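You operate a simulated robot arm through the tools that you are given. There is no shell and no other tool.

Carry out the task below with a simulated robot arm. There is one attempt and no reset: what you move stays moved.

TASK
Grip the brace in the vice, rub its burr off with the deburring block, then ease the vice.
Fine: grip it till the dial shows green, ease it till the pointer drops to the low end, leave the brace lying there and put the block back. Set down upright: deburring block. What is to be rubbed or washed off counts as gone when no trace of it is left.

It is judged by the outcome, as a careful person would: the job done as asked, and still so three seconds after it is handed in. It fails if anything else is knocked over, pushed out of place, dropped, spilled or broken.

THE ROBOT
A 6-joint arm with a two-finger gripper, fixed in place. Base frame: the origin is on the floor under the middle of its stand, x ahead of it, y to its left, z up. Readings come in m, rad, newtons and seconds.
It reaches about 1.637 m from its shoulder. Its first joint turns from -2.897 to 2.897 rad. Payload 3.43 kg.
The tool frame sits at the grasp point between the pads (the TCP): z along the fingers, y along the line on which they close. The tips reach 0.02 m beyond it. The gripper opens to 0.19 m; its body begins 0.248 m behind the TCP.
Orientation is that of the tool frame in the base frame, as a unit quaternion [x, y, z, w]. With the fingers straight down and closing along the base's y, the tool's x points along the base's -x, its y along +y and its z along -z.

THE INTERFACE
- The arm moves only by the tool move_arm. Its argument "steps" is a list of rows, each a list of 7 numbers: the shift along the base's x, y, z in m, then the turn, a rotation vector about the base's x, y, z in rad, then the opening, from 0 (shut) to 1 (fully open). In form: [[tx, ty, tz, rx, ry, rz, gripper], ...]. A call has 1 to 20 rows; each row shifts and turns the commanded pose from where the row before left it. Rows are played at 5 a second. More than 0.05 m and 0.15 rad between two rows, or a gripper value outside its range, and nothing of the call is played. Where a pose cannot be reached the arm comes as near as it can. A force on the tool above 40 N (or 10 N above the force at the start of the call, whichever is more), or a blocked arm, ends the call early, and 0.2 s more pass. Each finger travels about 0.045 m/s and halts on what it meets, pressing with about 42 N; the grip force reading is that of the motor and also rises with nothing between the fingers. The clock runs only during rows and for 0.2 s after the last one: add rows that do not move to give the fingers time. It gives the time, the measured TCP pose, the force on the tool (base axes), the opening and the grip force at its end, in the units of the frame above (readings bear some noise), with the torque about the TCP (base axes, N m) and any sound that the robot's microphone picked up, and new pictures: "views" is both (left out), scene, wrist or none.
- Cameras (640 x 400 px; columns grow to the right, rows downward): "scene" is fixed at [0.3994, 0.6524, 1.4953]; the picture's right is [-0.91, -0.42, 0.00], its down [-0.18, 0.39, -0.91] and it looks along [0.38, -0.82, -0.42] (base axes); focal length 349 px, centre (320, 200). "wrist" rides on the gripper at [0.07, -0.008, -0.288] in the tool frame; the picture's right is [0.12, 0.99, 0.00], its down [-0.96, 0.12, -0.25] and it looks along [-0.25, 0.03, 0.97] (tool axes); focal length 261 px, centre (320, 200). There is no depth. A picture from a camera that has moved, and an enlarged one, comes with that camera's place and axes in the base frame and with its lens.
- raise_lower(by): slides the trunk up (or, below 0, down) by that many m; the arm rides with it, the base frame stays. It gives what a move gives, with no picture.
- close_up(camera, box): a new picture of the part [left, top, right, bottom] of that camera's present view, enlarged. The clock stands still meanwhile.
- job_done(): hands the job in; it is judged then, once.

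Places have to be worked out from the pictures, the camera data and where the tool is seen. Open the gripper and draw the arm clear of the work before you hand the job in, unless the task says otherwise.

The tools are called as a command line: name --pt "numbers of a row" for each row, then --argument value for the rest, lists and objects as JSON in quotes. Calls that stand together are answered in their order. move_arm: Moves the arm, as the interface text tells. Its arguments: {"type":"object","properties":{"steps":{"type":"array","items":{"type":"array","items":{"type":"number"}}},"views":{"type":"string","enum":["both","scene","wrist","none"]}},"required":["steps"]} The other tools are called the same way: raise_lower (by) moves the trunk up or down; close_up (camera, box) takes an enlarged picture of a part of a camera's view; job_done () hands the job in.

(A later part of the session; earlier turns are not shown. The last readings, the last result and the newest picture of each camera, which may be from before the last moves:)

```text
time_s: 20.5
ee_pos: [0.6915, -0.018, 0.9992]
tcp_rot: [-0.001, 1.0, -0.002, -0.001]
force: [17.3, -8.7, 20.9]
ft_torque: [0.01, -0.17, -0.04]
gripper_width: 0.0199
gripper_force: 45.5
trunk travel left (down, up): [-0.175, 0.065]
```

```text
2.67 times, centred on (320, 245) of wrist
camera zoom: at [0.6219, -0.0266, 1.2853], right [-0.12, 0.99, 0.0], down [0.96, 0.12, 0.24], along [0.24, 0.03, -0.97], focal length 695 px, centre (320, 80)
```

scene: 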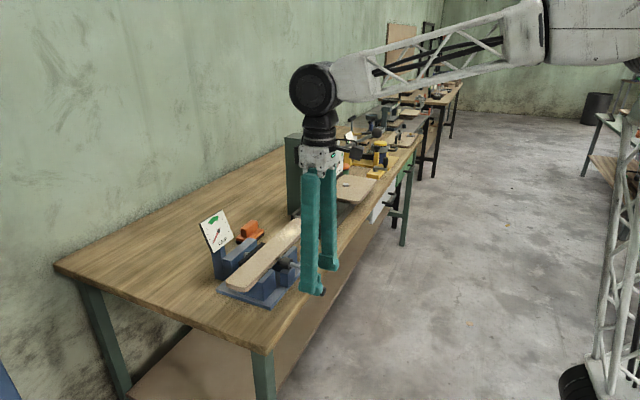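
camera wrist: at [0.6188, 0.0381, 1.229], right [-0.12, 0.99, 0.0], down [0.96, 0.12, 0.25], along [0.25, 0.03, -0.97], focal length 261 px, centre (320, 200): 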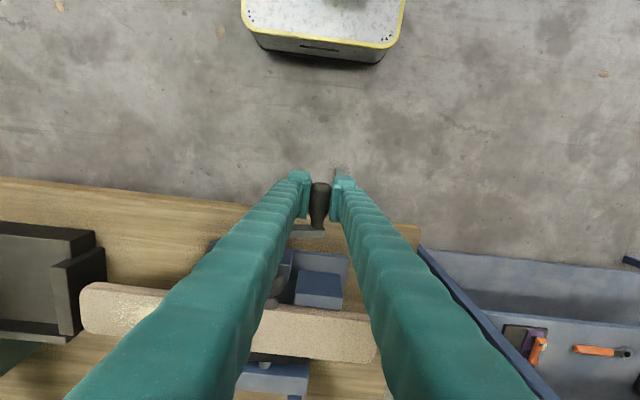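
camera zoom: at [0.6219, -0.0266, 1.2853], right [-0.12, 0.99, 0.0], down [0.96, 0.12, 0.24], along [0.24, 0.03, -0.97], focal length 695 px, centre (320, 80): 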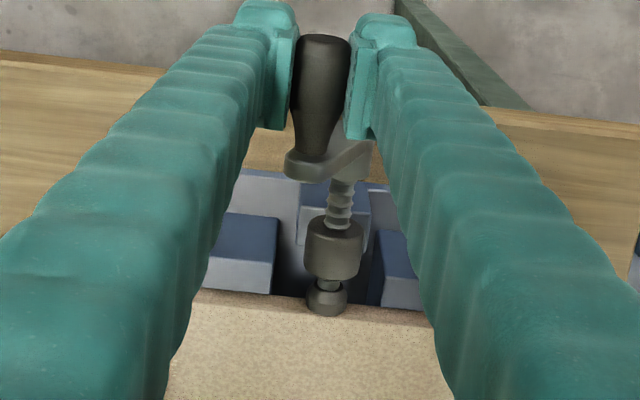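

Pointer still rising slowly; the tool is now pushed up and +x, so I shift the arc up ~1.5 mm and feed x, then continue down the −y side.

move_arm --pt "0.001 -0.001 0.0012 0 0 0 0" --pt "0.0004 -0.0051 -0.0026 0 0 0 0" --pt "0.0002 -0.0056 -0.0038 0 0 0 0" --pt "0.0002 -0.005 -0.0045 0 0 0 0" --pt "0.0002 -0.0043 -0.0052 0 0 0 0" --pt "0 0 0 0 0 0 0" --views "none"

close_up --camera "scene" --box '[190, 190, 350, 310]'

close_up --camera "wrist" --box '[220, 170, 420, 320]'

```text
time_s: 21.9
ee_pos: [0.6924, -0.0388, 0.9823]
tcp_rot: [-0.001, 1.0, 0.0, -0.003]
force: [-7.4, 11.8, -9.2]
ft_torque: [0.01, 0.09, -0.12]
gripper_width: 0.0195
gripper_force: 45.2
trunk travel left (down, up): [-0.175, 0.065]
```

```text
3.33 times, centred on (270, 250) of scene
camera zoom: at [0.3994, 0.6524, 1.4953], right [-0.91, -0.42, 0.0], down [-0.18, 0.39, -0.91], along [0.38, -0.82, -0.42], focal length 1163 px, centre (487, 33)
```

zoom: 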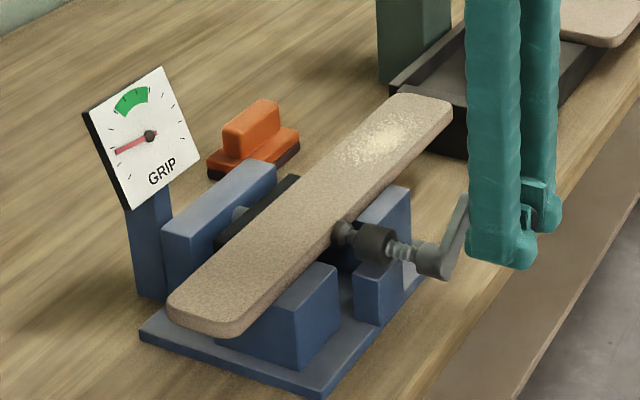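

```text
2.67 times, centred on (320, 245) of wrist
camera zoom: at [0.624, -0.0469, 1.2693], right [-0.12, 0.99, 0.0], down [0.96, 0.12, 0.24], along [0.24, 0.03, -0.97], focal length 695 px, centre (320, 80)
```

zoom: 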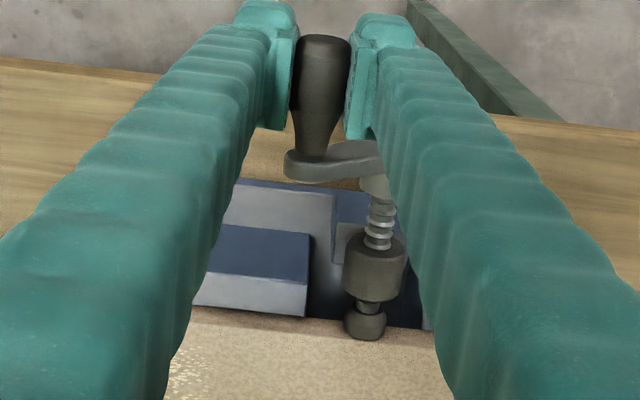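

The pointer has climbed to about 9 o'clock, roughly half way to green. I continue in a short bite of ~24° and look at the dial enlarged.

move_arm --pt "-0.0003 -0.0024 -0.0062 0 0 0 0" --pt "0.0002 -0.0024 -0.0061 0 0 0 0" --pt "0.0002 -0.0017 -0.0063 0 0 0 0" --pt "0 0 0 0 0 0 0" --views "none"

close_up --camera "scene" --box '[195, 200, 245, 250]'

close_up --camera "wrist" --box '[220, 170, 420, 320]'

```text
time_s: 22.9
ee_pos: [0.6919, -0.0463, 0.9654]
tcp_rot: [0.0, 1.0, -0.002, -0.003]
force: [-22.8, 5.3, -0.9]
ft_torque: [-0.04, 0.41, -0.08]
gripper_width: 0.0195
gripper_force: 45.5
trunk travel left (down, up): [-0.175, 0.065]
```

```text
8.00 times, centred on (220, 225) of scene
camera zoom: at [0.3994, 0.6524, 1.4953], right [-0.91, -0.42, 0.0], down [-0.18, 0.39, -0.91], along [0.38, -0.82, -0.42], focal length 2792 px, centre (1120, 0)
```

zoom: 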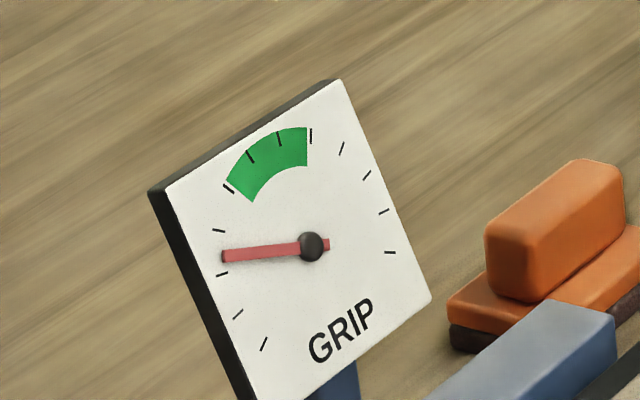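

```text
2.67 times, centred on (320, 245) of wrist
camera zoom: at [0.6241, -0.0542, 1.2518], right [-0.12, 0.99, 0.0], down [0.96, 0.12, 0.24], along [0.24, 0.03, -0.97], focal length 695 px, centre (320, 80)
```

zoom: 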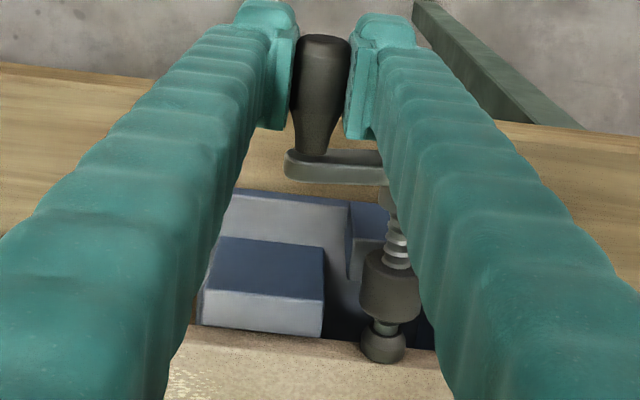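

Pointer is between the third and fourth ticks; green runs from the fifth to the eighth. Only Fx has built up (−23 N), so I ease x back and go another ~32°.

move_arm --pt "-0.0015 -0.0005 -0.0064 0 0 0 0" --pt "0 0 -0.0064 0 0 0 0" --pt "0.0002 0.0009 -0.0065 0 0 0 0" --pt "0.0002 0.0018 -0.0062 0 0 0 0" --pt "0 0 0 0 0 0 0" --views "none"

close_up --camera "scene" --box '[195, 200, 245, 250]'

close_up --camera "wrist" --box '[220, 170, 420, 320]'

```text
time_s: 24.1
ee_pos: [0.6941, -0.046, 0.9382]
tcp_rot: [0.0, 1.0, -0.001, -0.002]
force: [-5.1, -29.0, -10.9]
ft_torque: [0.03, -0.79, -0.31]
gripper_width: 0.0196
gripper_force: 45.3
trunk travel left (down, up): [-0.175, 0.065]
```

```text
8.00 times, centred on (220, 225) of scene
camera zoom: at [0.3994, 0.6524, 1.4953], right [-0.91, -0.42, 0.0], down [-0.18, 0.39, -0.91], along [0.38, -0.82, -0.42], focal length 2792 px, centre (1120, 0)
```

zoom: 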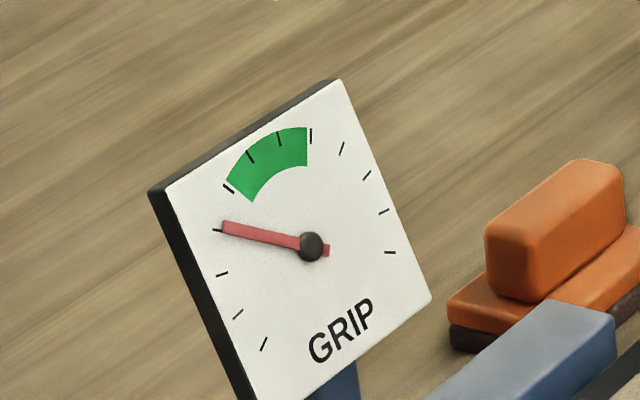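

```text
2.67 times, centred on (320, 245) of wrist
camera zoom: at [0.6247, -0.0524, 1.2248], right [-0.12, 0.99, 0.0], down [0.96, 0.12, 0.24], along [0.24, 0.03, -0.97], focal length 695 px, centre (320, 80)
```

zoom: 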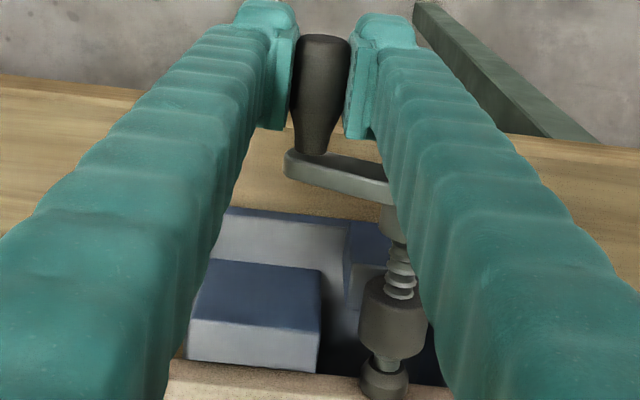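

Pointer is at the fourth tick, just one short of green. Fy −29 N shows I'm about 2.5 mm too far inward, so I relieve that first and go on ~24°.

move_arm --pt "-0.0003 -0.002 -0.0015 0 0 0 0" --pt "0 0.0005 -0.005 0 0 0 0" --pt "0 0.0028 -0.0055 0 0 0 0" --pt "0.0001 0.0036 -0.0054 0 0 0 0" --pt "0 0 0 0 0 0 0" --views "none"

close_up --camera "scene" --box '[195, 200, 245, 250]'

close_up --camera "wrist" --box '[220, 170, 420, 320]'

```text
time_s: 25.3
ee_pos: [0.694, -0.0367, 0.9234]
tcp_rot: [-0.001, 1.0, 0.0, -0.001]
force: [25.2, 17.9, 15.6]
ft_torque: [0.0, 0.03, -0.25]
gripper_width: 0.0197
gripper_force: 45.1
trunk travel left (down, up): [-0.175, 0.065]
```

```text
8.00 times, centred on (220, 225) of scene
camera zoom: at [0.3994, 0.6524, 1.4953], right [-0.91, -0.42, 0.0], down [-0.18, 0.39, -0.91], along [0.38, -0.82, -0.42], focal length 2792 px, centre (1120, 0)
```

zoom: 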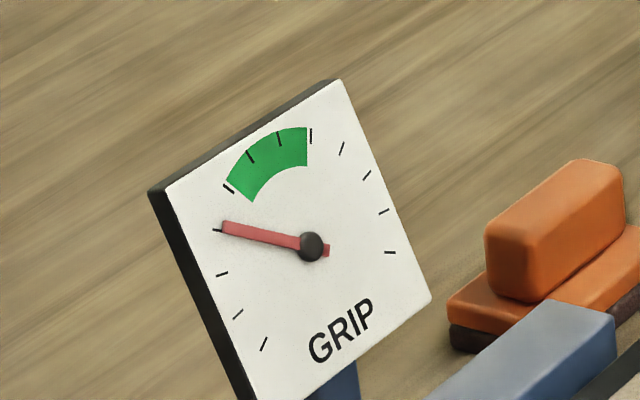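

```text
2.67 times, centred on (320, 245) of wrist
camera zoom: at [0.6238, -0.0442, 1.2097], right [-0.12, 0.99, 0.0], down [0.96, 0.12, 0.25], along [0.24, 0.03, -0.97], focal length 695 px, centre (320, 80)
```

zoom: 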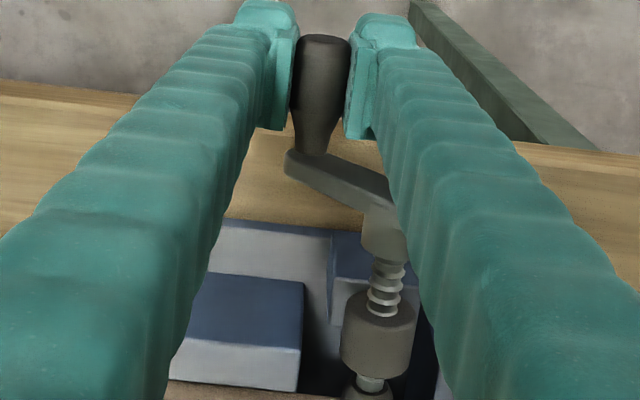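

Pointer holds at the fourth tick though the crank turned a little. I relieve the inward/x forces and continue ~24° along the bottom left.

move_arm --pt "0.0015 0.0018 0.001 0 0 0 0" --pt "0.0003 0.0043 -0.004 0 0 0 0" --pt "0.0001 0.0054 -0.0042 0 0 0 0" --pt "0.0001 0.0058 -0.0034 0 0 0 0" --pt "0 0 0 0 0 0 0" --views "none"

close_up --camera "scene" --box '[195, 200, 245, 250]'

close_up --camera "wrist" --box '[220, 170, 420, 320]'

```text
time_s: 26.5
ee_pos: [0.6933, -0.021, 0.9121]
tcp_rot: [0.0, 1.0, -0.002, -0.002]
force: [24.1, 5.9, 17.0]
ft_torque: [-0.01, -0.62, -0.22]
gripper_width: 0.0194
gripper_force: 45.1
trunk travel left (down, up): [-0.175, 0.065]
```

```text
8.00 times, centred on (220, 225) of scene
camera zoom: at [0.3994, 0.6524, 1.4953], right [-0.91, -0.42, 0.0], down [-0.18, 0.39, -0.91], along [0.38, -0.82, -0.42], focal length 2792 px, centre (1120, 0)
```

zoom: 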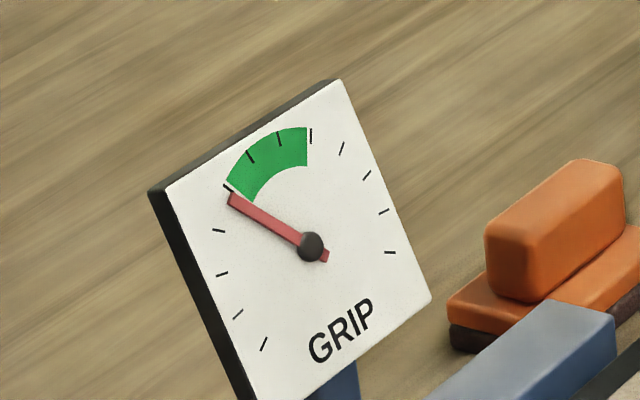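

```text
2.67 times, centred on (320, 245) of wrist
camera zoom: at [0.6245, -0.0286, 1.1978], right [-0.12, 0.99, 0.0], down [0.96, 0.12, 0.24], along [0.24, 0.03, -0.97], focal length 695 px, centre (320, 80)
```

zoom: 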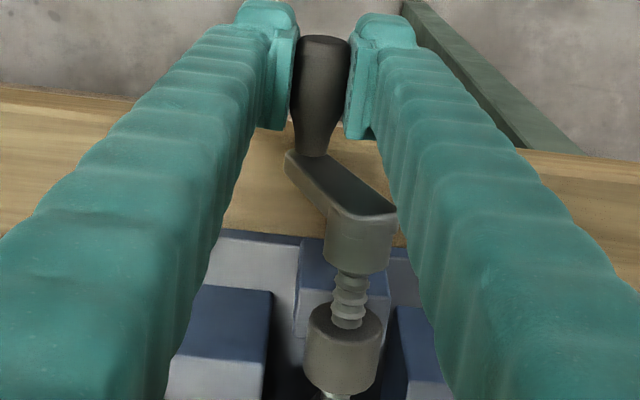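

Pointer is right at the lower edge of green. I go about 24° further, toward the middle of the green arc, relieving the upward/x forces.

move_arm --pt "0.0012 0.0005 0.0013 0 0 0 0" --pt "0.0002 0.0058 -0.0022 0 0 0 0" --pt "0.0002 0.0066 -0.0017 0 0 0 0" --pt "0.0001 0.0067 -0.0007 0 0 0 0" --pt "0 0 0 0 0 0 0" --views "none"

close_up --camera "scene" --box '[195, 200, 245, 250]'

close_up --camera "wrist" --box '[220, 170, 420, 320]'

```text
time_s: 27.7
ee_pos: [0.6948, -0.0003, 0.9062]
tcp_rot: [-0.001, 1.0, -0.002, -0.004]
force: [-8.5, -0.7, -16.8]
ft_torque: [0.02, 0.55, -0.32]
gripper_width: 0.0193
gripper_force: 45.0
trunk travel left (down, up): [-0.175, 0.065]
```

```text
8.00 times, centred on (220, 225) of scene
camera zoom: at [0.3994, 0.6524, 1.4953], right [-0.91, -0.42, 0.0], down [-0.18, 0.39, -0.91], along [0.38, -0.82, -0.42], focal length 2792 px, centre (1120, 0)
```

zoom: 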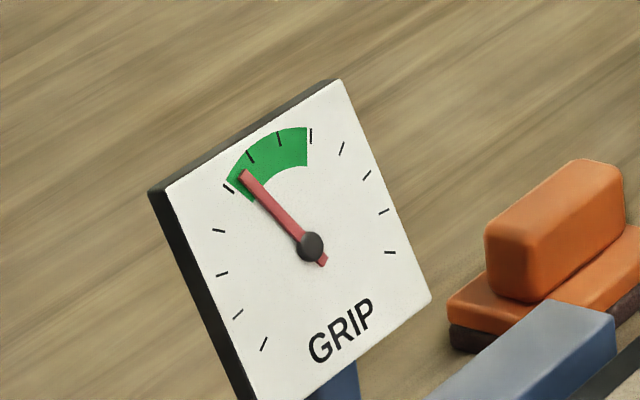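

```text
2.67 times, centred on (320, 245) of wrist
camera zoom: at [0.6265, -0.0074, 1.1931], right [-0.12, 0.99, 0.0], down [0.96, 0.12, 0.24], along [0.24, 0.03, -0.97], focal length 695 px, centre (320, 80)
```

zoom: 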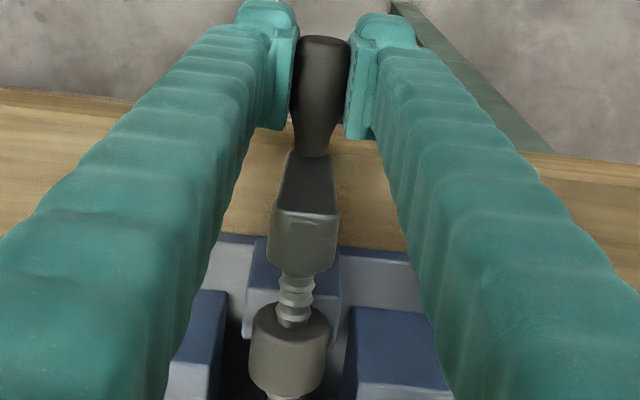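

The pointer is inside green near its lower side. I add about 20° more to centre it.

move_arm --pt "-0.0004 0.0034 -0.0013 0 0 0 0" --pt "0 0.005 0.0001 0 0 0 0" --pt "0.0001 0.005 0.001 0 0 0 0" --pt "0.0001 0.004 0.0012 0 0 0 0" --pt "0 0 0 0 0 0 0" --views "none"

close_up --camera "scene" --box '[195, 200, 245, 250]'

close_up --camera "wrist" --box '[220, 170, 420, 320]'

```text
time_s: 28.9
ee_pos: [0.6957, 0.0157, 0.9083]
tcp_rot: [-0.001, 1.0, -0.002, -0.003]
force: [-15.2, 1.4, -6.5]
ft_torque: [0.01, 0.23, -0.27]
gripper_width: 0.0192
gripper_force: 45.3
trunk travel left (down, up): [-0.175, 0.065]
```

```text
8.00 times, centred on (220, 225) of scene
camera zoom: at [0.3994, 0.6524, 1.4953], right [-0.91, -0.42, 0.0], down [-0.18, 0.39, -0.91], along [0.38, -0.82, -0.42], focal length 2792 px, centre (1120, 0)
```

zoom: 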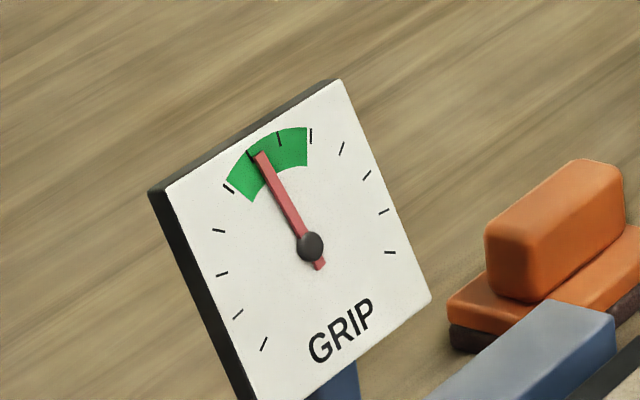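

```text
2.67 times, centred on (320, 245) of wrist
camera zoom: at [0.6261, 0.0084, 1.1956], right [-0.12, 0.99, 0.0], down [0.96, 0.12, 0.24], along [0.24, 0.03, -0.97], focal length 695 px, centre (320, 80)
```

zoom: 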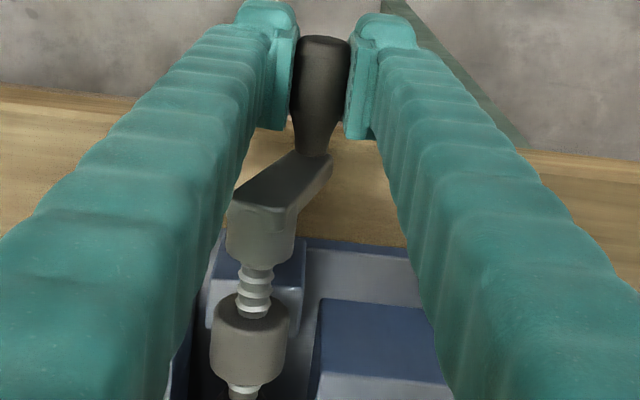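

The pointer sits near the middle of green. I relax x and open the fingers gently without moving, then check the dial holds.

move_arm --pt "-0.001 0 0 0 0 0 0.1" --pt "0 0 0 0 0 0 0.2" --pt "0 0 0 0 0 0 0.3" --pt "0 0 0 0 0 0 0.35" --pt "0 0 0 0 0 0 0.35" --pt "0 0 0 0 0 0 0.35" --views "none"

close_up --camera "scene" --box '[195, 200, 245, 250]'

close_up --camera "wrist" --box '[220, 130, 420, 280]'

```text
time_s: 30.3
ee_pos: [0.6942, 0.0157, 0.9095]
tcp_rot: [-0.001, 1.0, -0.002, -0.003]
force: [0.2, -0.5, 0.7]
ft_torque: [0.01, 0.0, -0.02]
gripper_width: 0.0665
gripper_force: 0.1
trunk travel left (down, up): [-0.175, 0.065]
```

```text
8.00 times, centred on (220, 225) of scene
camera zoom: at [0.3994, 0.6524, 1.4953], right [-0.91, -0.42, 0.0], down [-0.18, 0.39, -0.91], along [0.38, -0.82, -0.42], focal length 2792 px, centre (1120, 0)
```

zoom: 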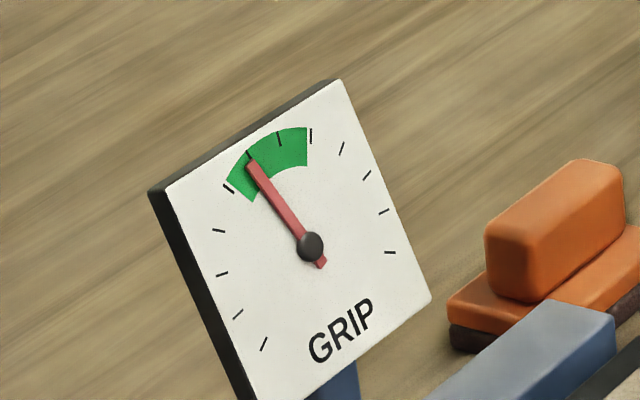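

```text
2.67 times, centred on (320, 205) of wrist
camera zoom: at [0.6258, 0.0081, 1.1956], right [-0.12, 0.99, 0.0], down [0.96, 0.12, 0.24], along [0.24, 0.03, -0.97], focal length 695 px, centre (320, 187)
```

zoom: 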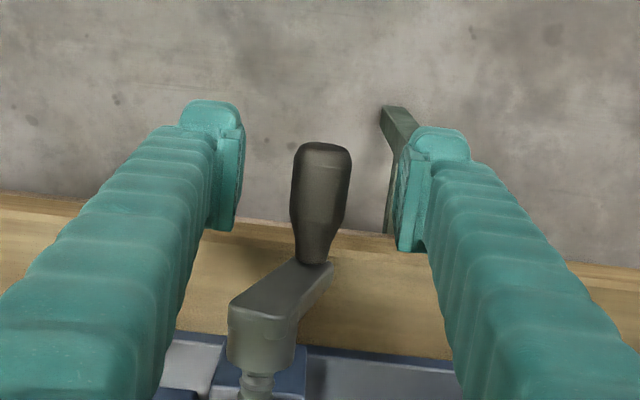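

The dial settled slightly but stays in green. I lift straight up clear of the crank and then move to look at the block and burr.

move_arm --pt "0 0 0.04 0 0 0 0.35" --pt "0 0 0.05 0 0 0 0.35" --pt "0 0 0.05 0 0 0 0.35" --pt "0 0 0.05 0 0 0 0.35" --pt "0.02 -0.02 0.05 0 0 0 0.5" --pt "0.03 -0.03 0.03 0 0 0 0.6" --pt "0.03 -0.03 0 0 0 0 0.6" --pt "0.03 -0.03 0 0 0 0 0.6" --pt "0.03 -0.02 0 0 0 0 0.6" --pt "0 0 0 0 0 0 0.6" --views "both"

close_up --camera "scene" --box '[195, 200, 245, 250]'

close_up --camera "scene" --box '[190, 190, 350, 310]'

```text
refused: row 5 steps farther than a row can; nothing moved
```

```text
8.00 times, centred on (220, 225) of scene
camera zoom: at [0.3994, 0.6524, 1.4953], right [-0.91, -0.42, 0.0], down [-0.18, 0.39, -0.91], along [0.38, -0.82, -0.42], focal length 2792 px, centre (1120, 0)
```

zoom: 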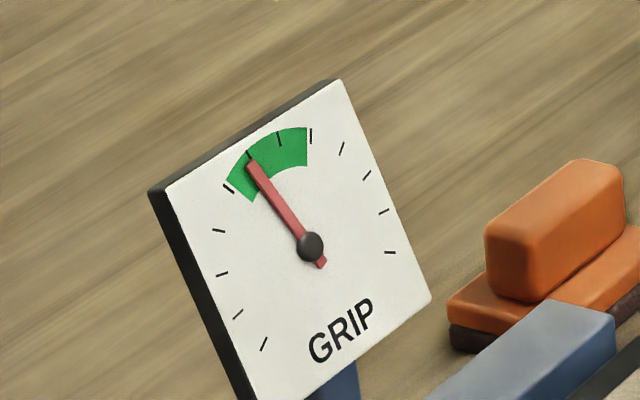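

```text
3.33 times, centred on (270, 250) of scene
camera zoom: at [0.3994, 0.6524, 1.4953], right [-0.91, -0.42, 0.0], down [-0.18, 0.39, -0.91], along [0.38, -0.82, -0.42], focal length 1163 px, centre (487, 33)
```

zoom: 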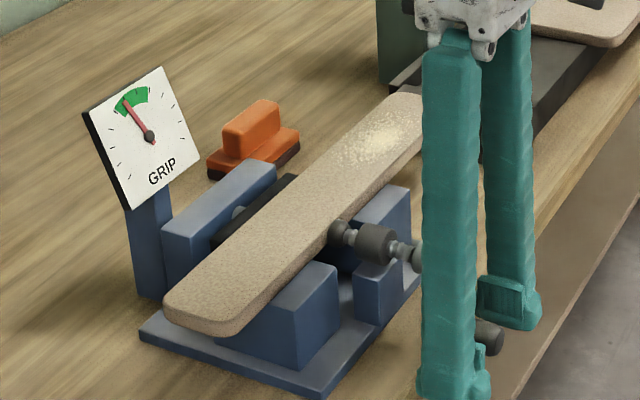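

A row exceeded the step limit, so nothing moved. I repeat the lift with smaller rows.

move_arm --pt "0 0 0.04 0 0 0 0.35" --pt "0 0 0.045 0 0 0 0.35" --pt "0 0 0.045 0 0 0 0.35" --pt "0 0 0.045 0 0 0 0.35" --pt "0.01 -0.01 0.045 0 0 0 0.5" --pt "0.02 -0.02 0.035 0 0 0 0.6" --pt "0.03 -0.03 0.01 0 0 0 0.6" --pt "0.03 -0.03 0 0 0 0 0.6" --pt "0.03 -0.03 0 0 0 0 0.6" --pt "0 0 0 0 0 0 0.6" --views "both"

close_up --camera "scene" --box '[195, 200, 245, 250]'

close_up --camera "scene" --box '[190, 190, 350, 310]'

```text
time_s: 32.5
ee_pos: [0.8161, -0.1032, 1.1713]
tcp_rot: [0.0, 1.0, -0.002, -0.002]
force: [0.1, -0.3, -0.6]
ft_torque: [0.0, 0.07, 0.03]
gripper_width: 0.1139
gripper_force: 0.1
trunk travel left (down, up): [-0.175, 0.065]
camera wrist: at [0.7472, -0.111, 1.4583], right [-0.12, 0.99, 0.0], down [0.96, 0.12, 0.24], along [0.24, 0.03, -0.97], focal length 261 px, centre (320, 200)
```

scene: 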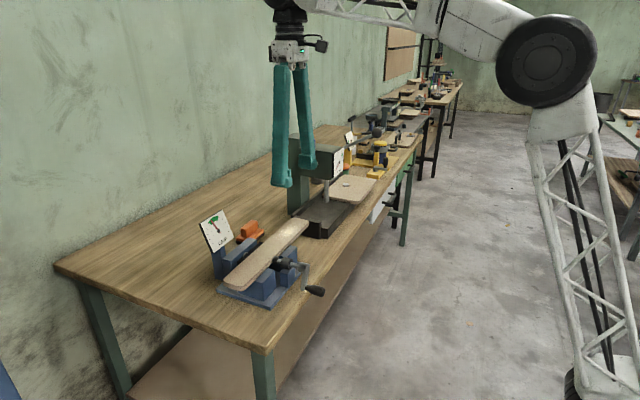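
wrist: 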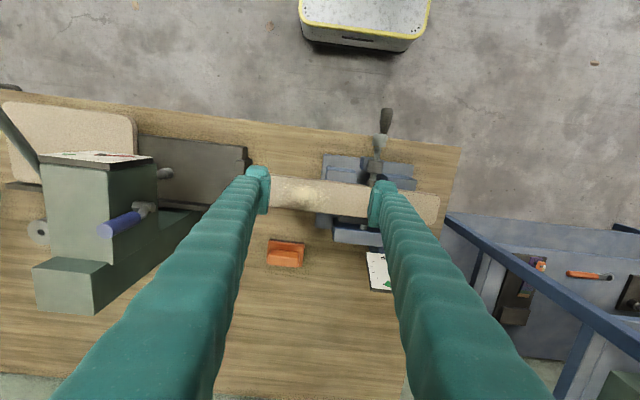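

```text
8.00 times, centred on (220, 225) of scene
camera zoom: at [0.3994, 0.6524, 1.4953], right [-0.91, -0.42, 0.0], down [-0.18, 0.39, -0.91], along [0.38, -0.82, -0.42], focal length 2792 px, centre (1120, 0)
```

zoom: 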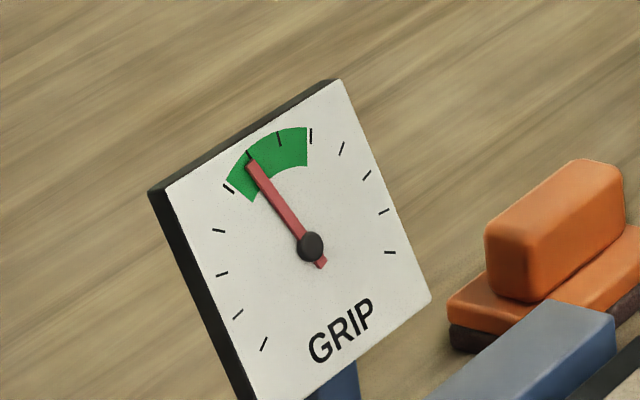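

```text
3.33 times, centred on (270, 250) of scene
camera zoom: at [0.3994, 0.6524, 1.4953], right [-0.91, -0.42, 0.0], down [-0.18, 0.39, -0.91], along [0.38, -0.82, -0.42], focal length 1163 px, centre (487, 33)
```

zoom: 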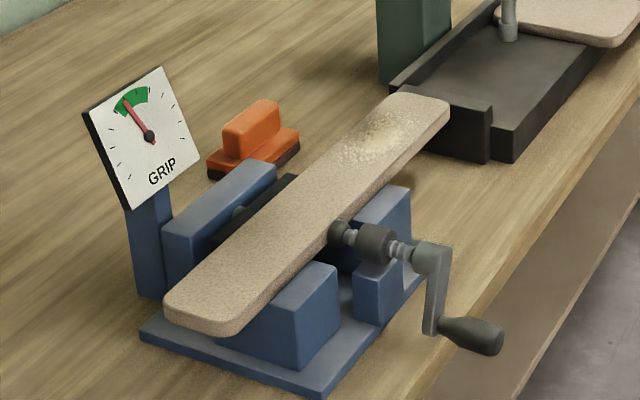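

Dial is stable in green. Now I take a close-up from the wrist camera to locate the block and the burr.

close_up --camera "wrist" --box '[240, 160, 400, 290]'

close_up --camera "scene" --box '[230, 205, 320, 261]'

```text
3.08 times, centred on (320, 225) of wrist
camera zoom: at [0.7472, -0.111, 1.4583], right [-0.12, 0.99, 0.0], down [0.96, 0.12, 0.24], along [0.24, 0.03, -0.97], focal length 802 px, centre (320, 123)
```

zoom: 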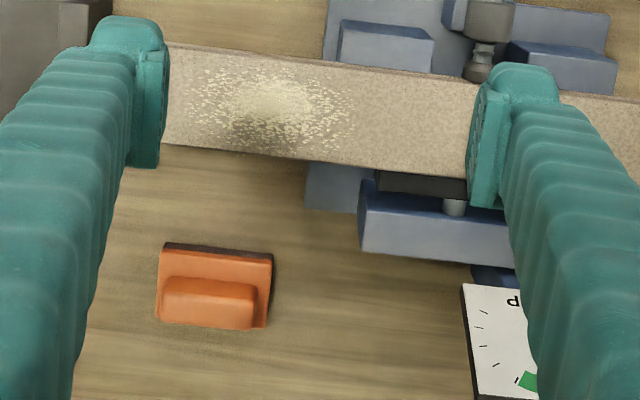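

```text
7.11 times, centred on (275, 233) of scene
camera zoom: at [0.3994, 0.6524, 1.4953], right [-0.91, -0.42, 0.0], down [-0.18, 0.39, -0.91], along [0.38, -0.82, -0.42], focal length 2481 px, centre (640, -35)
```

zoom: 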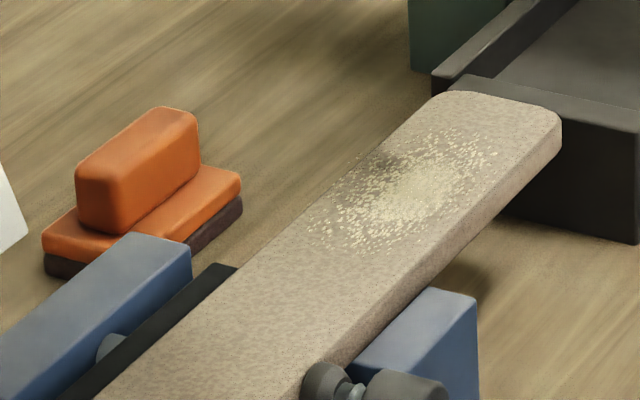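

Block base with an orange grip handle lies around x ≈ 1.01, y ≈ −0.16, its long side along y. I move above it to pin its place down more accurately.

move_arm --pt "0.035 -0.012 0 0 0 0 0.6" --pt "0.035 -0.012 0 0 0 0 0.6" --pt "0.035 -0.012 0 0 0 0 0.6" --pt "0.035 -0.012 0 0 0 0 0.6" --pt "0.03 0 0 0 0 0 0.6" --pt "0 0 0 0 0 0 0.6" --views "both"

close_up --camera "wrist" --box '[240, 130, 400, 260]'

```text
time_s: 33.9
ee_pos: [0.9763, -0.1536, 1.1633]
tcp_rot: [0.0, 1.0, -0.002, 0.001]
force: [0.3, -0.7, -0.7]
ft_torque: [-0.03, 0.02, 0.02]
gripper_width: 0.1138
gripper_force: 0.1
out of reach, approached as far as the arm can: row 5
trunk travel left (down, up): [-0.175, 0.065]
camera wrist: at [0.9056, -0.1613, 1.4504], right [-0.12, 0.99, 0.0], down [0.96, 0.12, 0.25], along [0.25, 0.03, -0.97], focal length 261 px, centre (320, 200)
```

scene: 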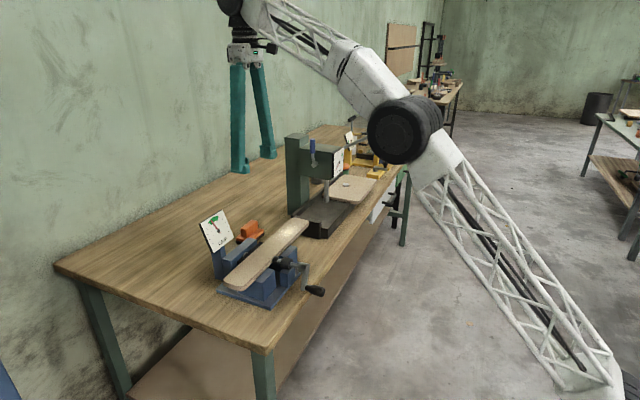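
wrist: 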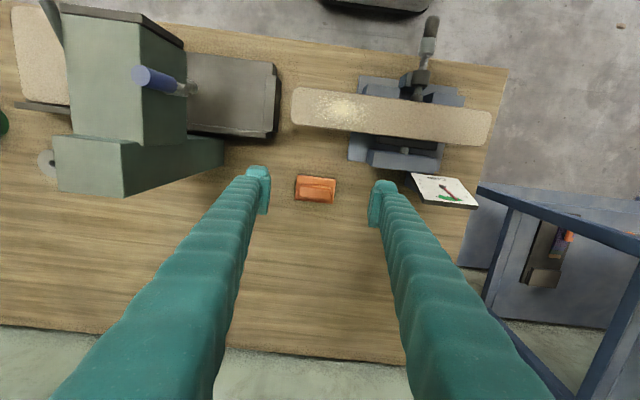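

```text
3.08 times, centred on (320, 195) of wrist
camera zoom: at [0.9056, -0.1613, 1.4504], right [-0.12, 0.99, 0.0], down [0.96, 0.12, 0.25], along [0.25, 0.03, -0.97], focal length 802 px, centre (320, 215)
```

zoom: 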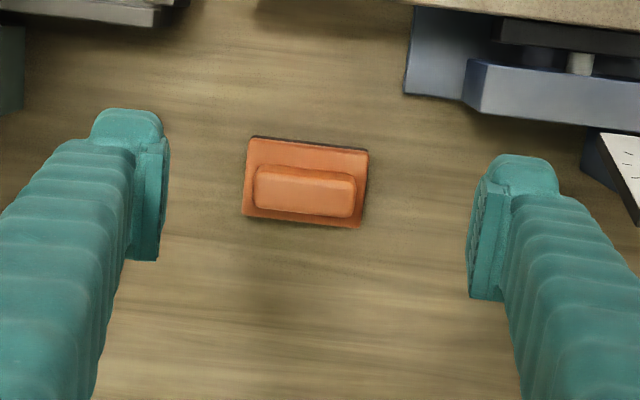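

The block's handle is centred near (1.024, −0.159), top at z ≈ 0.937, on a table at about z ≈ 0.88; the arm was just at its reach limit at this height. I go lower first, where it reaches further, staying clear of the vice, and re-look.

move_arm --pt "0 0 -0.04 0 0 0 0.6" --pt "0 -0.002 -0.04 0 0 0 0.6" --pt "0.005 -0.002 -0.04 0 0 0 0.6" --pt "0.015 -0.002 -0.03 0 0 0 0.6" --pt "0.015 0 0 0 0 0 0.6" --pt "0 0 0 0 0 0 0.6" --views "both"

close_up --camera "wrist" --box '[240, 130, 400, 260]'

```text
time_s: 35.3
ee_pos: [1.0125, -0.1587, 1.0156]
tcp_rot: [-0.001, 1.0, -0.002, -0.002]
force: [0.1, -0.5, -0.1]
ft_torque: [-0.03, 0.02, 0.01]
gripper_width: 0.114
gripper_force: 0.0
trunk travel left (down, up): [-0.175, 0.065]
camera wrist: at [0.9437, -0.1664, 1.3024], right [-0.12, 0.99, 0.0], down [0.96, 0.12, 0.24], along [0.24, 0.03, -0.97], focal length 261 px, centre (320, 200)
```

scene: 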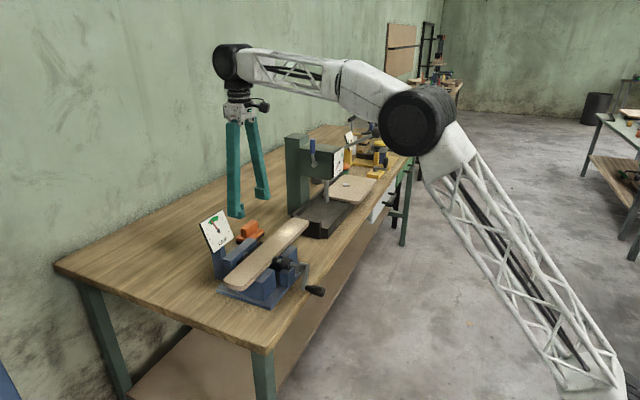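
wrist: 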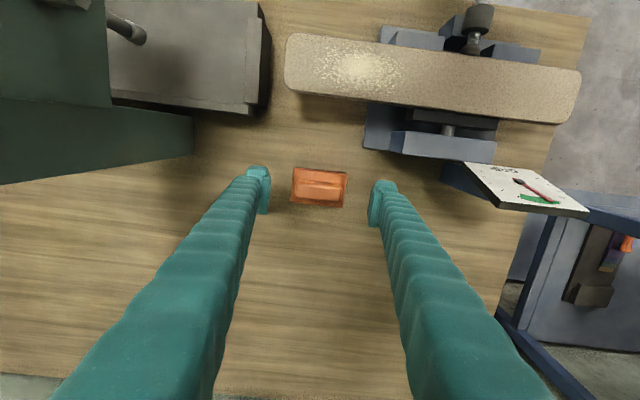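

```text
3.08 times, centred on (320, 195) of wrist
camera zoom: at [0.9437, -0.1664, 1.3024], right [-0.12, 0.99, 0.0], down [0.96, 0.12, 0.24], along [0.24, 0.03, -0.97], focal length 802 px, centre (320, 215)
```

zoom: 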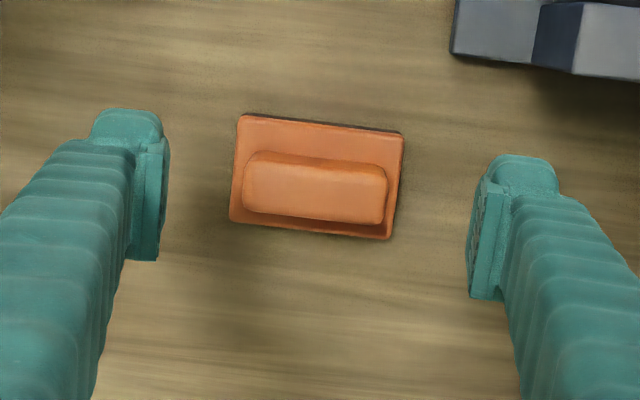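

Handle centre refines to (1.025, −0.160) with a yaw of about +0.027 rad. I align and descend so that the fingertips straddle the handle just above the base plate.

move_arm --pt "0.0065 -0.001 -0.02 0 0 0.013 0.6" --pt "0.006 -0.0005 -0.025 0 0 0.014 0.6" --pt "0 0 -0.02 0 0 0 0.6" --pt "0 0 -0.015 0 0 0 0.6" --pt "0 0 0 0 0 0 0.6" --views "both"

close_up --camera "wrist" --box '[240, 130, 400, 260]'

close_up --camera "scene" --box '[200, 190, 290, 250]'

```text
time_s: 36.5
ee_pos: [1.0262, -0.1586, 0.9371]
tcp_rot: [-0.015, 1.0, -0.002, -0.002]
force: [0.1, 0.1, 0.6]
ft_torque: [0.02, 0.01, 0.0]
gripper_width: 0.1139
gripper_force: 0.1
trunk travel left (down, up): [-0.175, 0.065]
camera wrist: at [0.9571, -0.1681, 1.2224], right [-0.15, 0.99, 0.0], down [0.96, 0.14, 0.24], along [0.24, 0.03, -0.97], focal length 261 px, centre (320, 200)
```

scene: 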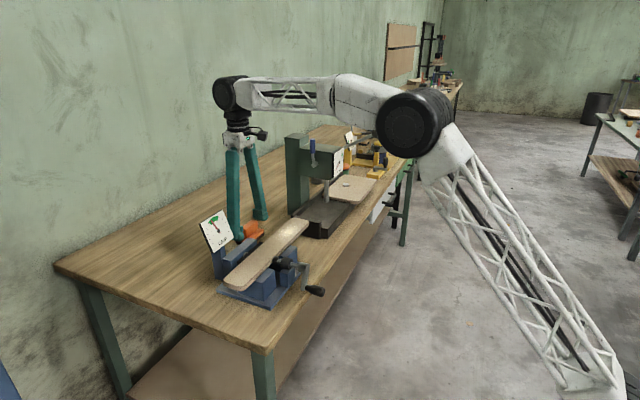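
wrist: 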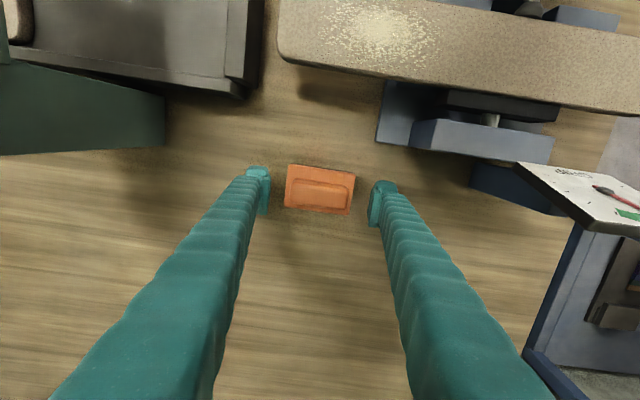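

```text
3.08 times, centred on (320, 195) of wrist
camera zoom: at [0.9571, -0.1681, 1.2224], right [-0.15, 0.99, 0.0], down [0.96, 0.14, 0.24], along [0.24, 0.03, -0.97], focal length 802 px, centre (320, 215)
```

zoom: 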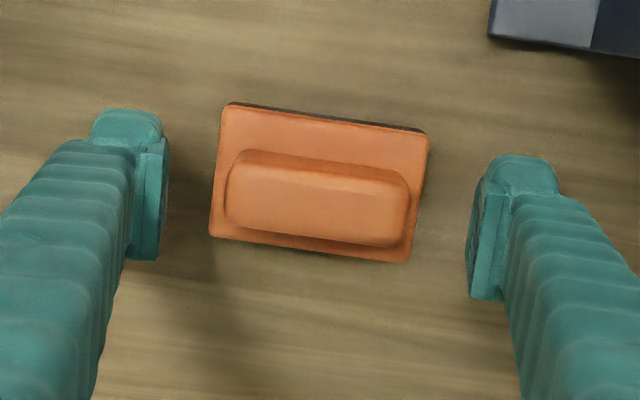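

```text
6.67 times, centred on (245, 220) of scene
camera zoom: at [0.3994, 0.6524, 1.4953], right [-0.91, -0.42, 0.0], down [-0.18, 0.39, -0.91], along [0.38, -0.82, -0.42], focal length 2326 px, centre (820, 67)
```

zoom: 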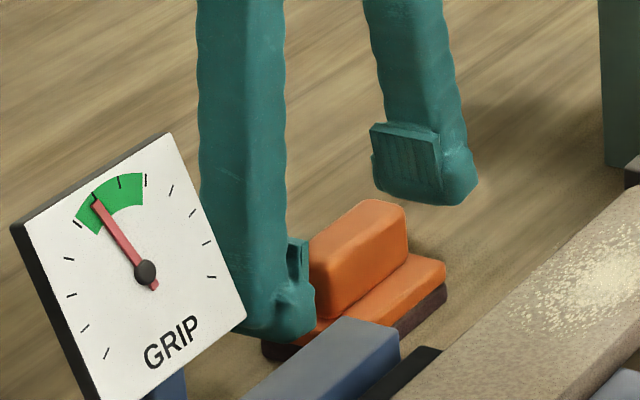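

The gripper is centred on the handle. I lower about 9 mm more, then close on the handle.

move_arm --pt "0 0 -0.005 0 0 0 0.6" --pt "0 0 -0.004 0 0 0 0.6" --pt "0 0 0 0 0 0 0.5" --pt "0 0 0 0 0 0 0.4" --pt "0 0 0 0 0 0 0.2" --pt "0 0 0 0 0 0 0.2" --pt "0 0 0 0 0 0 0.2" --views "none"

close_up --camera "wrist" --box '[240, 130, 400, 260]'

close_up --camera "scene" --box '[200, 190, 290, 250]'

```text
time_s: 38.1
ee_pos: [1.0246, -0.1581, 0.927]
tcp_rot: [-0.015, 1.0, -0.001, -0.003]
force: [0.1, -1.0, 0.6]
ft_torque: [0.01, 0.01, -0.04]
gripper_width: 0.0683
gripper_force: 41.8
trunk travel left (down, up): [-0.175, 0.065]
```

```text
3.08 times, centred on (320, 195) of wrist
camera zoom: at [0.9567, -0.1683, 1.2133], right [-0.15, 0.99, 0.0], down [0.96, 0.14, 0.24], along [0.24, 0.03, -0.97], focal length 802 px, centre (320, 215)
```

zoom: 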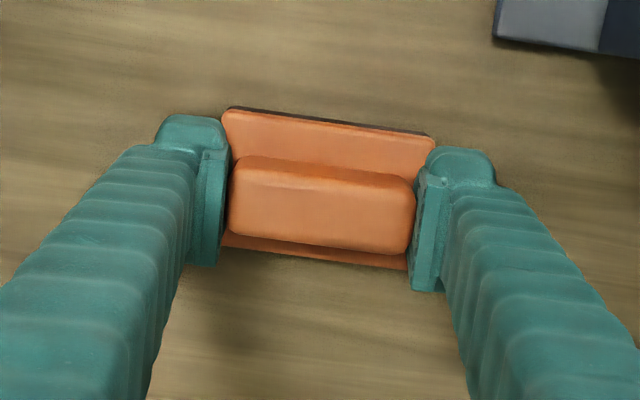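

```text
6.67 times, centred on (245, 220) of scene
camera zoom: at [0.3994, 0.6524, 1.4953], right [-0.91, -0.42, 0.0], down [-0.18, 0.39, -0.91], along [0.38, -0.82, -0.42], focal length 2326 px, centre (820, 67)
```

zoom: 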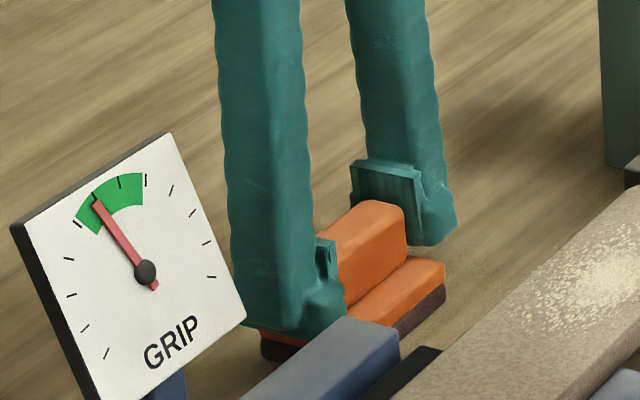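

Grip on the handle is firm (68 mm). I lift 0.12 m straight up and check that the block is held level.

move_arm --pt "0 0 0.02 0 0 0 0.2" --pt "0 0 0.03 0 0 0 0.2" --pt "0 0 0.035 0 0 0 0.2" --pt "0 0 0.035 0 0 0 0.2" --pt "0 0 0 0 0 0 0.2" --views "both"

close_up --camera "scene" --box '[200, 160, 320, 250]'

close_up --camera "wrist" --box '[240, 30, 480, 230]'

```text
time_s: 39.3
ee_pos: [1.0256, -0.1579, 1.0463]
tcp_rot: [-0.015, 1.0, -0.001, -0.003]
force: [0.2, 0.7, -1.5]
ft_torque: [-0.02, 0.02, 0.02]
gripper_width: 0.0677
gripper_force: 41.9
trunk travel left (down, up): [-0.175, 0.065]
camera wrist: at [0.9576, -0.1679, 1.3334], right [-0.15, 0.99, 0.0], down [0.96, 0.14, 0.24], along [0.24, 0.03, -0.97], focal length 261 px, centre (320, 200)
```

scene: 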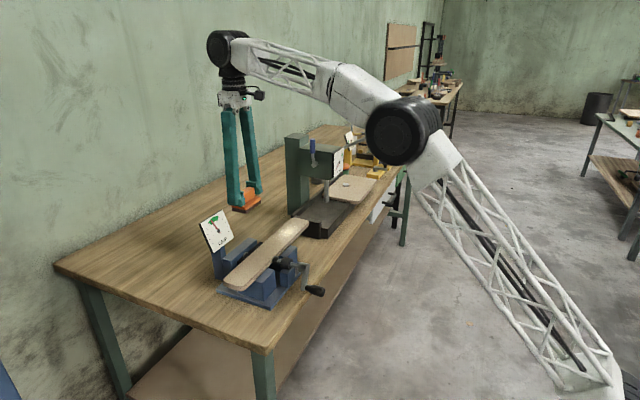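
wrist: 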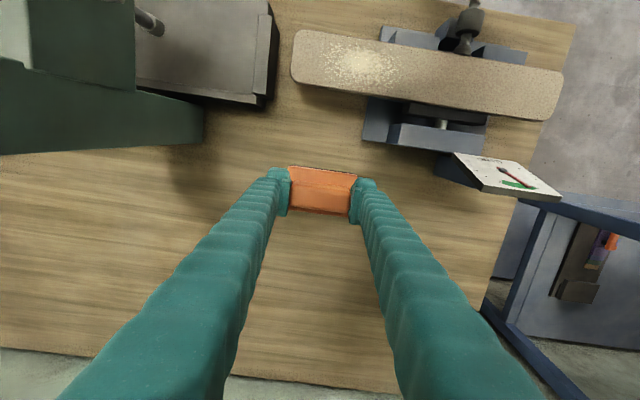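

```text
4.44 times, centred on (260, 205) of scene
camera zoom: at [0.3994, 0.6524, 1.4953], right [-0.91, -0.42, 0.0], down [-0.18, 0.39, -0.91], along [0.38, -0.82, -0.42], focal length 1551 px, centre (587, 178)
```

zoom: 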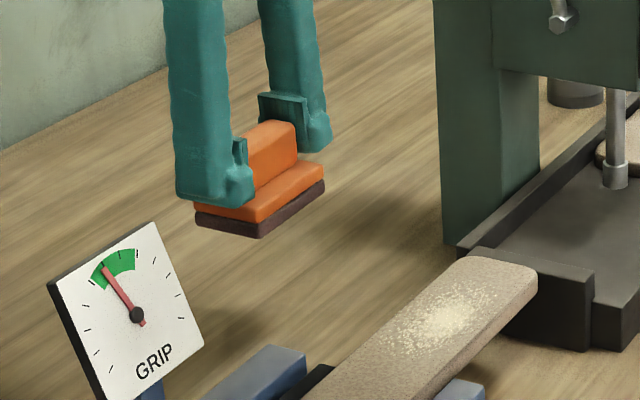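

```text
2.00 times, centred on (360, 130) of wrist
camera zoom: at [0.9576, -0.1679, 1.3334], right [-0.15, 0.99, 0.0], down [0.96, 0.14, 0.24], along [0.24, 0.03, -0.97], focal length 521 px, centre (240, 340)
```

zoom: 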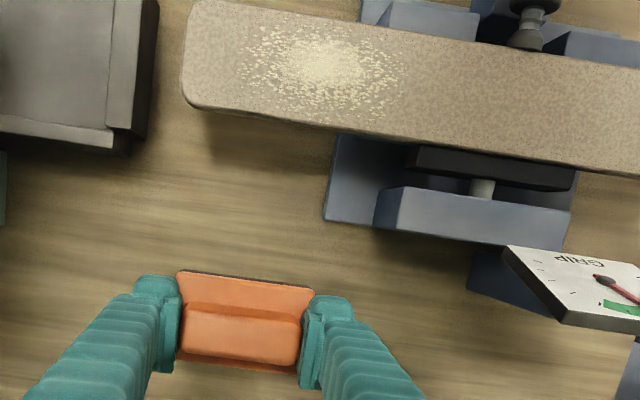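

The block is held level. From this view the burr covers about y −0.182…−0.077, x 0.841…0.889 on the brace top (z ≈ 0.965), centred at (0.865, −0.129). I carry the block above it.

move_arm --pt "-0.032 0.0058 0.002 0 0 0 0.2" --pt "-0.032 0.0058 0.002 0 0 0 0.2" --pt "-0.032 0.0058 0 0 0 0 0.2" --pt "-0.032 0.0058 0 0 0 0 0.2" --pt "-0.032 0.0058 0 0 0 0 0.2" --pt "0 0 0 0 0 0 0.2" --views "both"

close_up --camera "scene" --box '[230, 160, 350, 260]'

close_up --camera "wrist" --box '[240, 130, 400, 260]'

```text
time_s: 40.7
ee_pos: [0.8623, -0.1296, 1.0483]
tcp_rot: [-0.015, 1.0, -0.002, -0.003]
force: [0.3, -0.4, -1.0]
ft_torque: [0.0, -0.06, -0.02]
gripper_width: 0.0682
gripper_force: 41.9
trunk travel left (down, up): [-0.175, 0.065]
camera wrist: at [0.7935, -0.139, 1.3356], right [-0.15, 0.99, 0.0], down [0.96, 0.14, 0.24], along [0.24, 0.03, -0.97], focal length 261 px, centre (320, 200)
```

scene: 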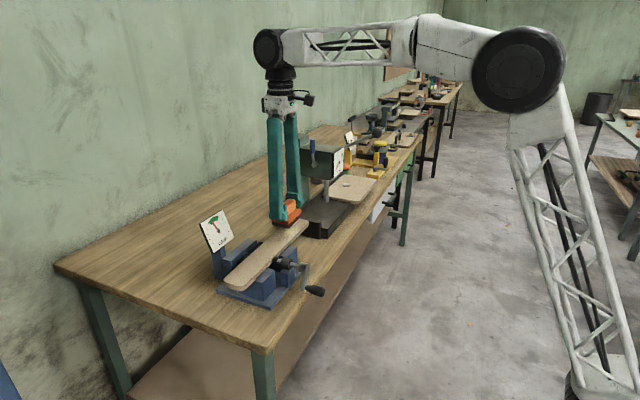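
wrist: 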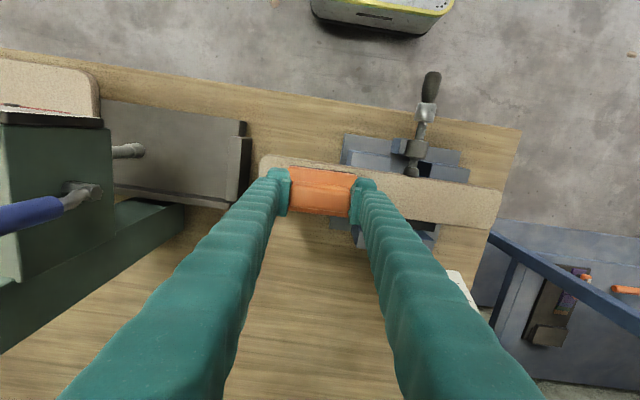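

```text
4.00 times, centred on (290, 210) of scene
camera zoom: at [0.3994, 0.6524, 1.4953], right [-0.91, -0.42, 0.0], down [-0.18, 0.39, -0.91], along [0.38, -0.82, -0.42], focal length 1396 px, centre (440, 160)
```

zoom: 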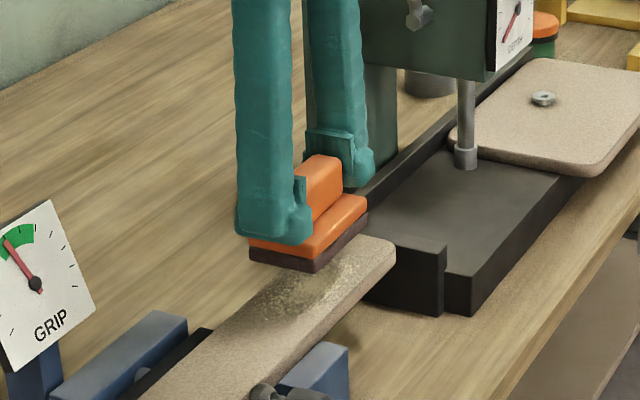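

```text
3.08 times, centred on (320, 195) of wrist
camera zoom: at [0.7935, -0.139, 1.3356], right [-0.15, 0.99, 0.0], down [0.96, 0.14, 0.24], along [0.24, 0.03, -0.97], focal length 802 px, centre (320, 215)
```

zoom: 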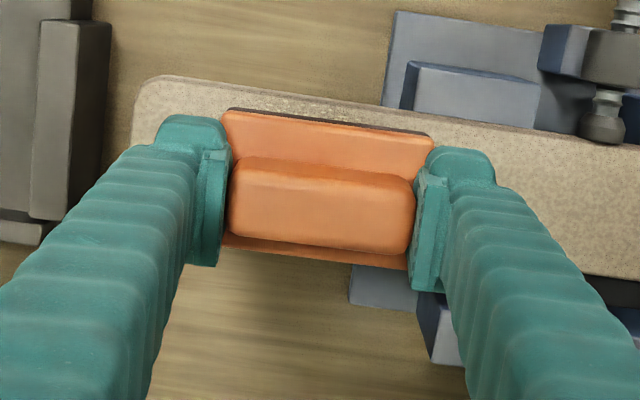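

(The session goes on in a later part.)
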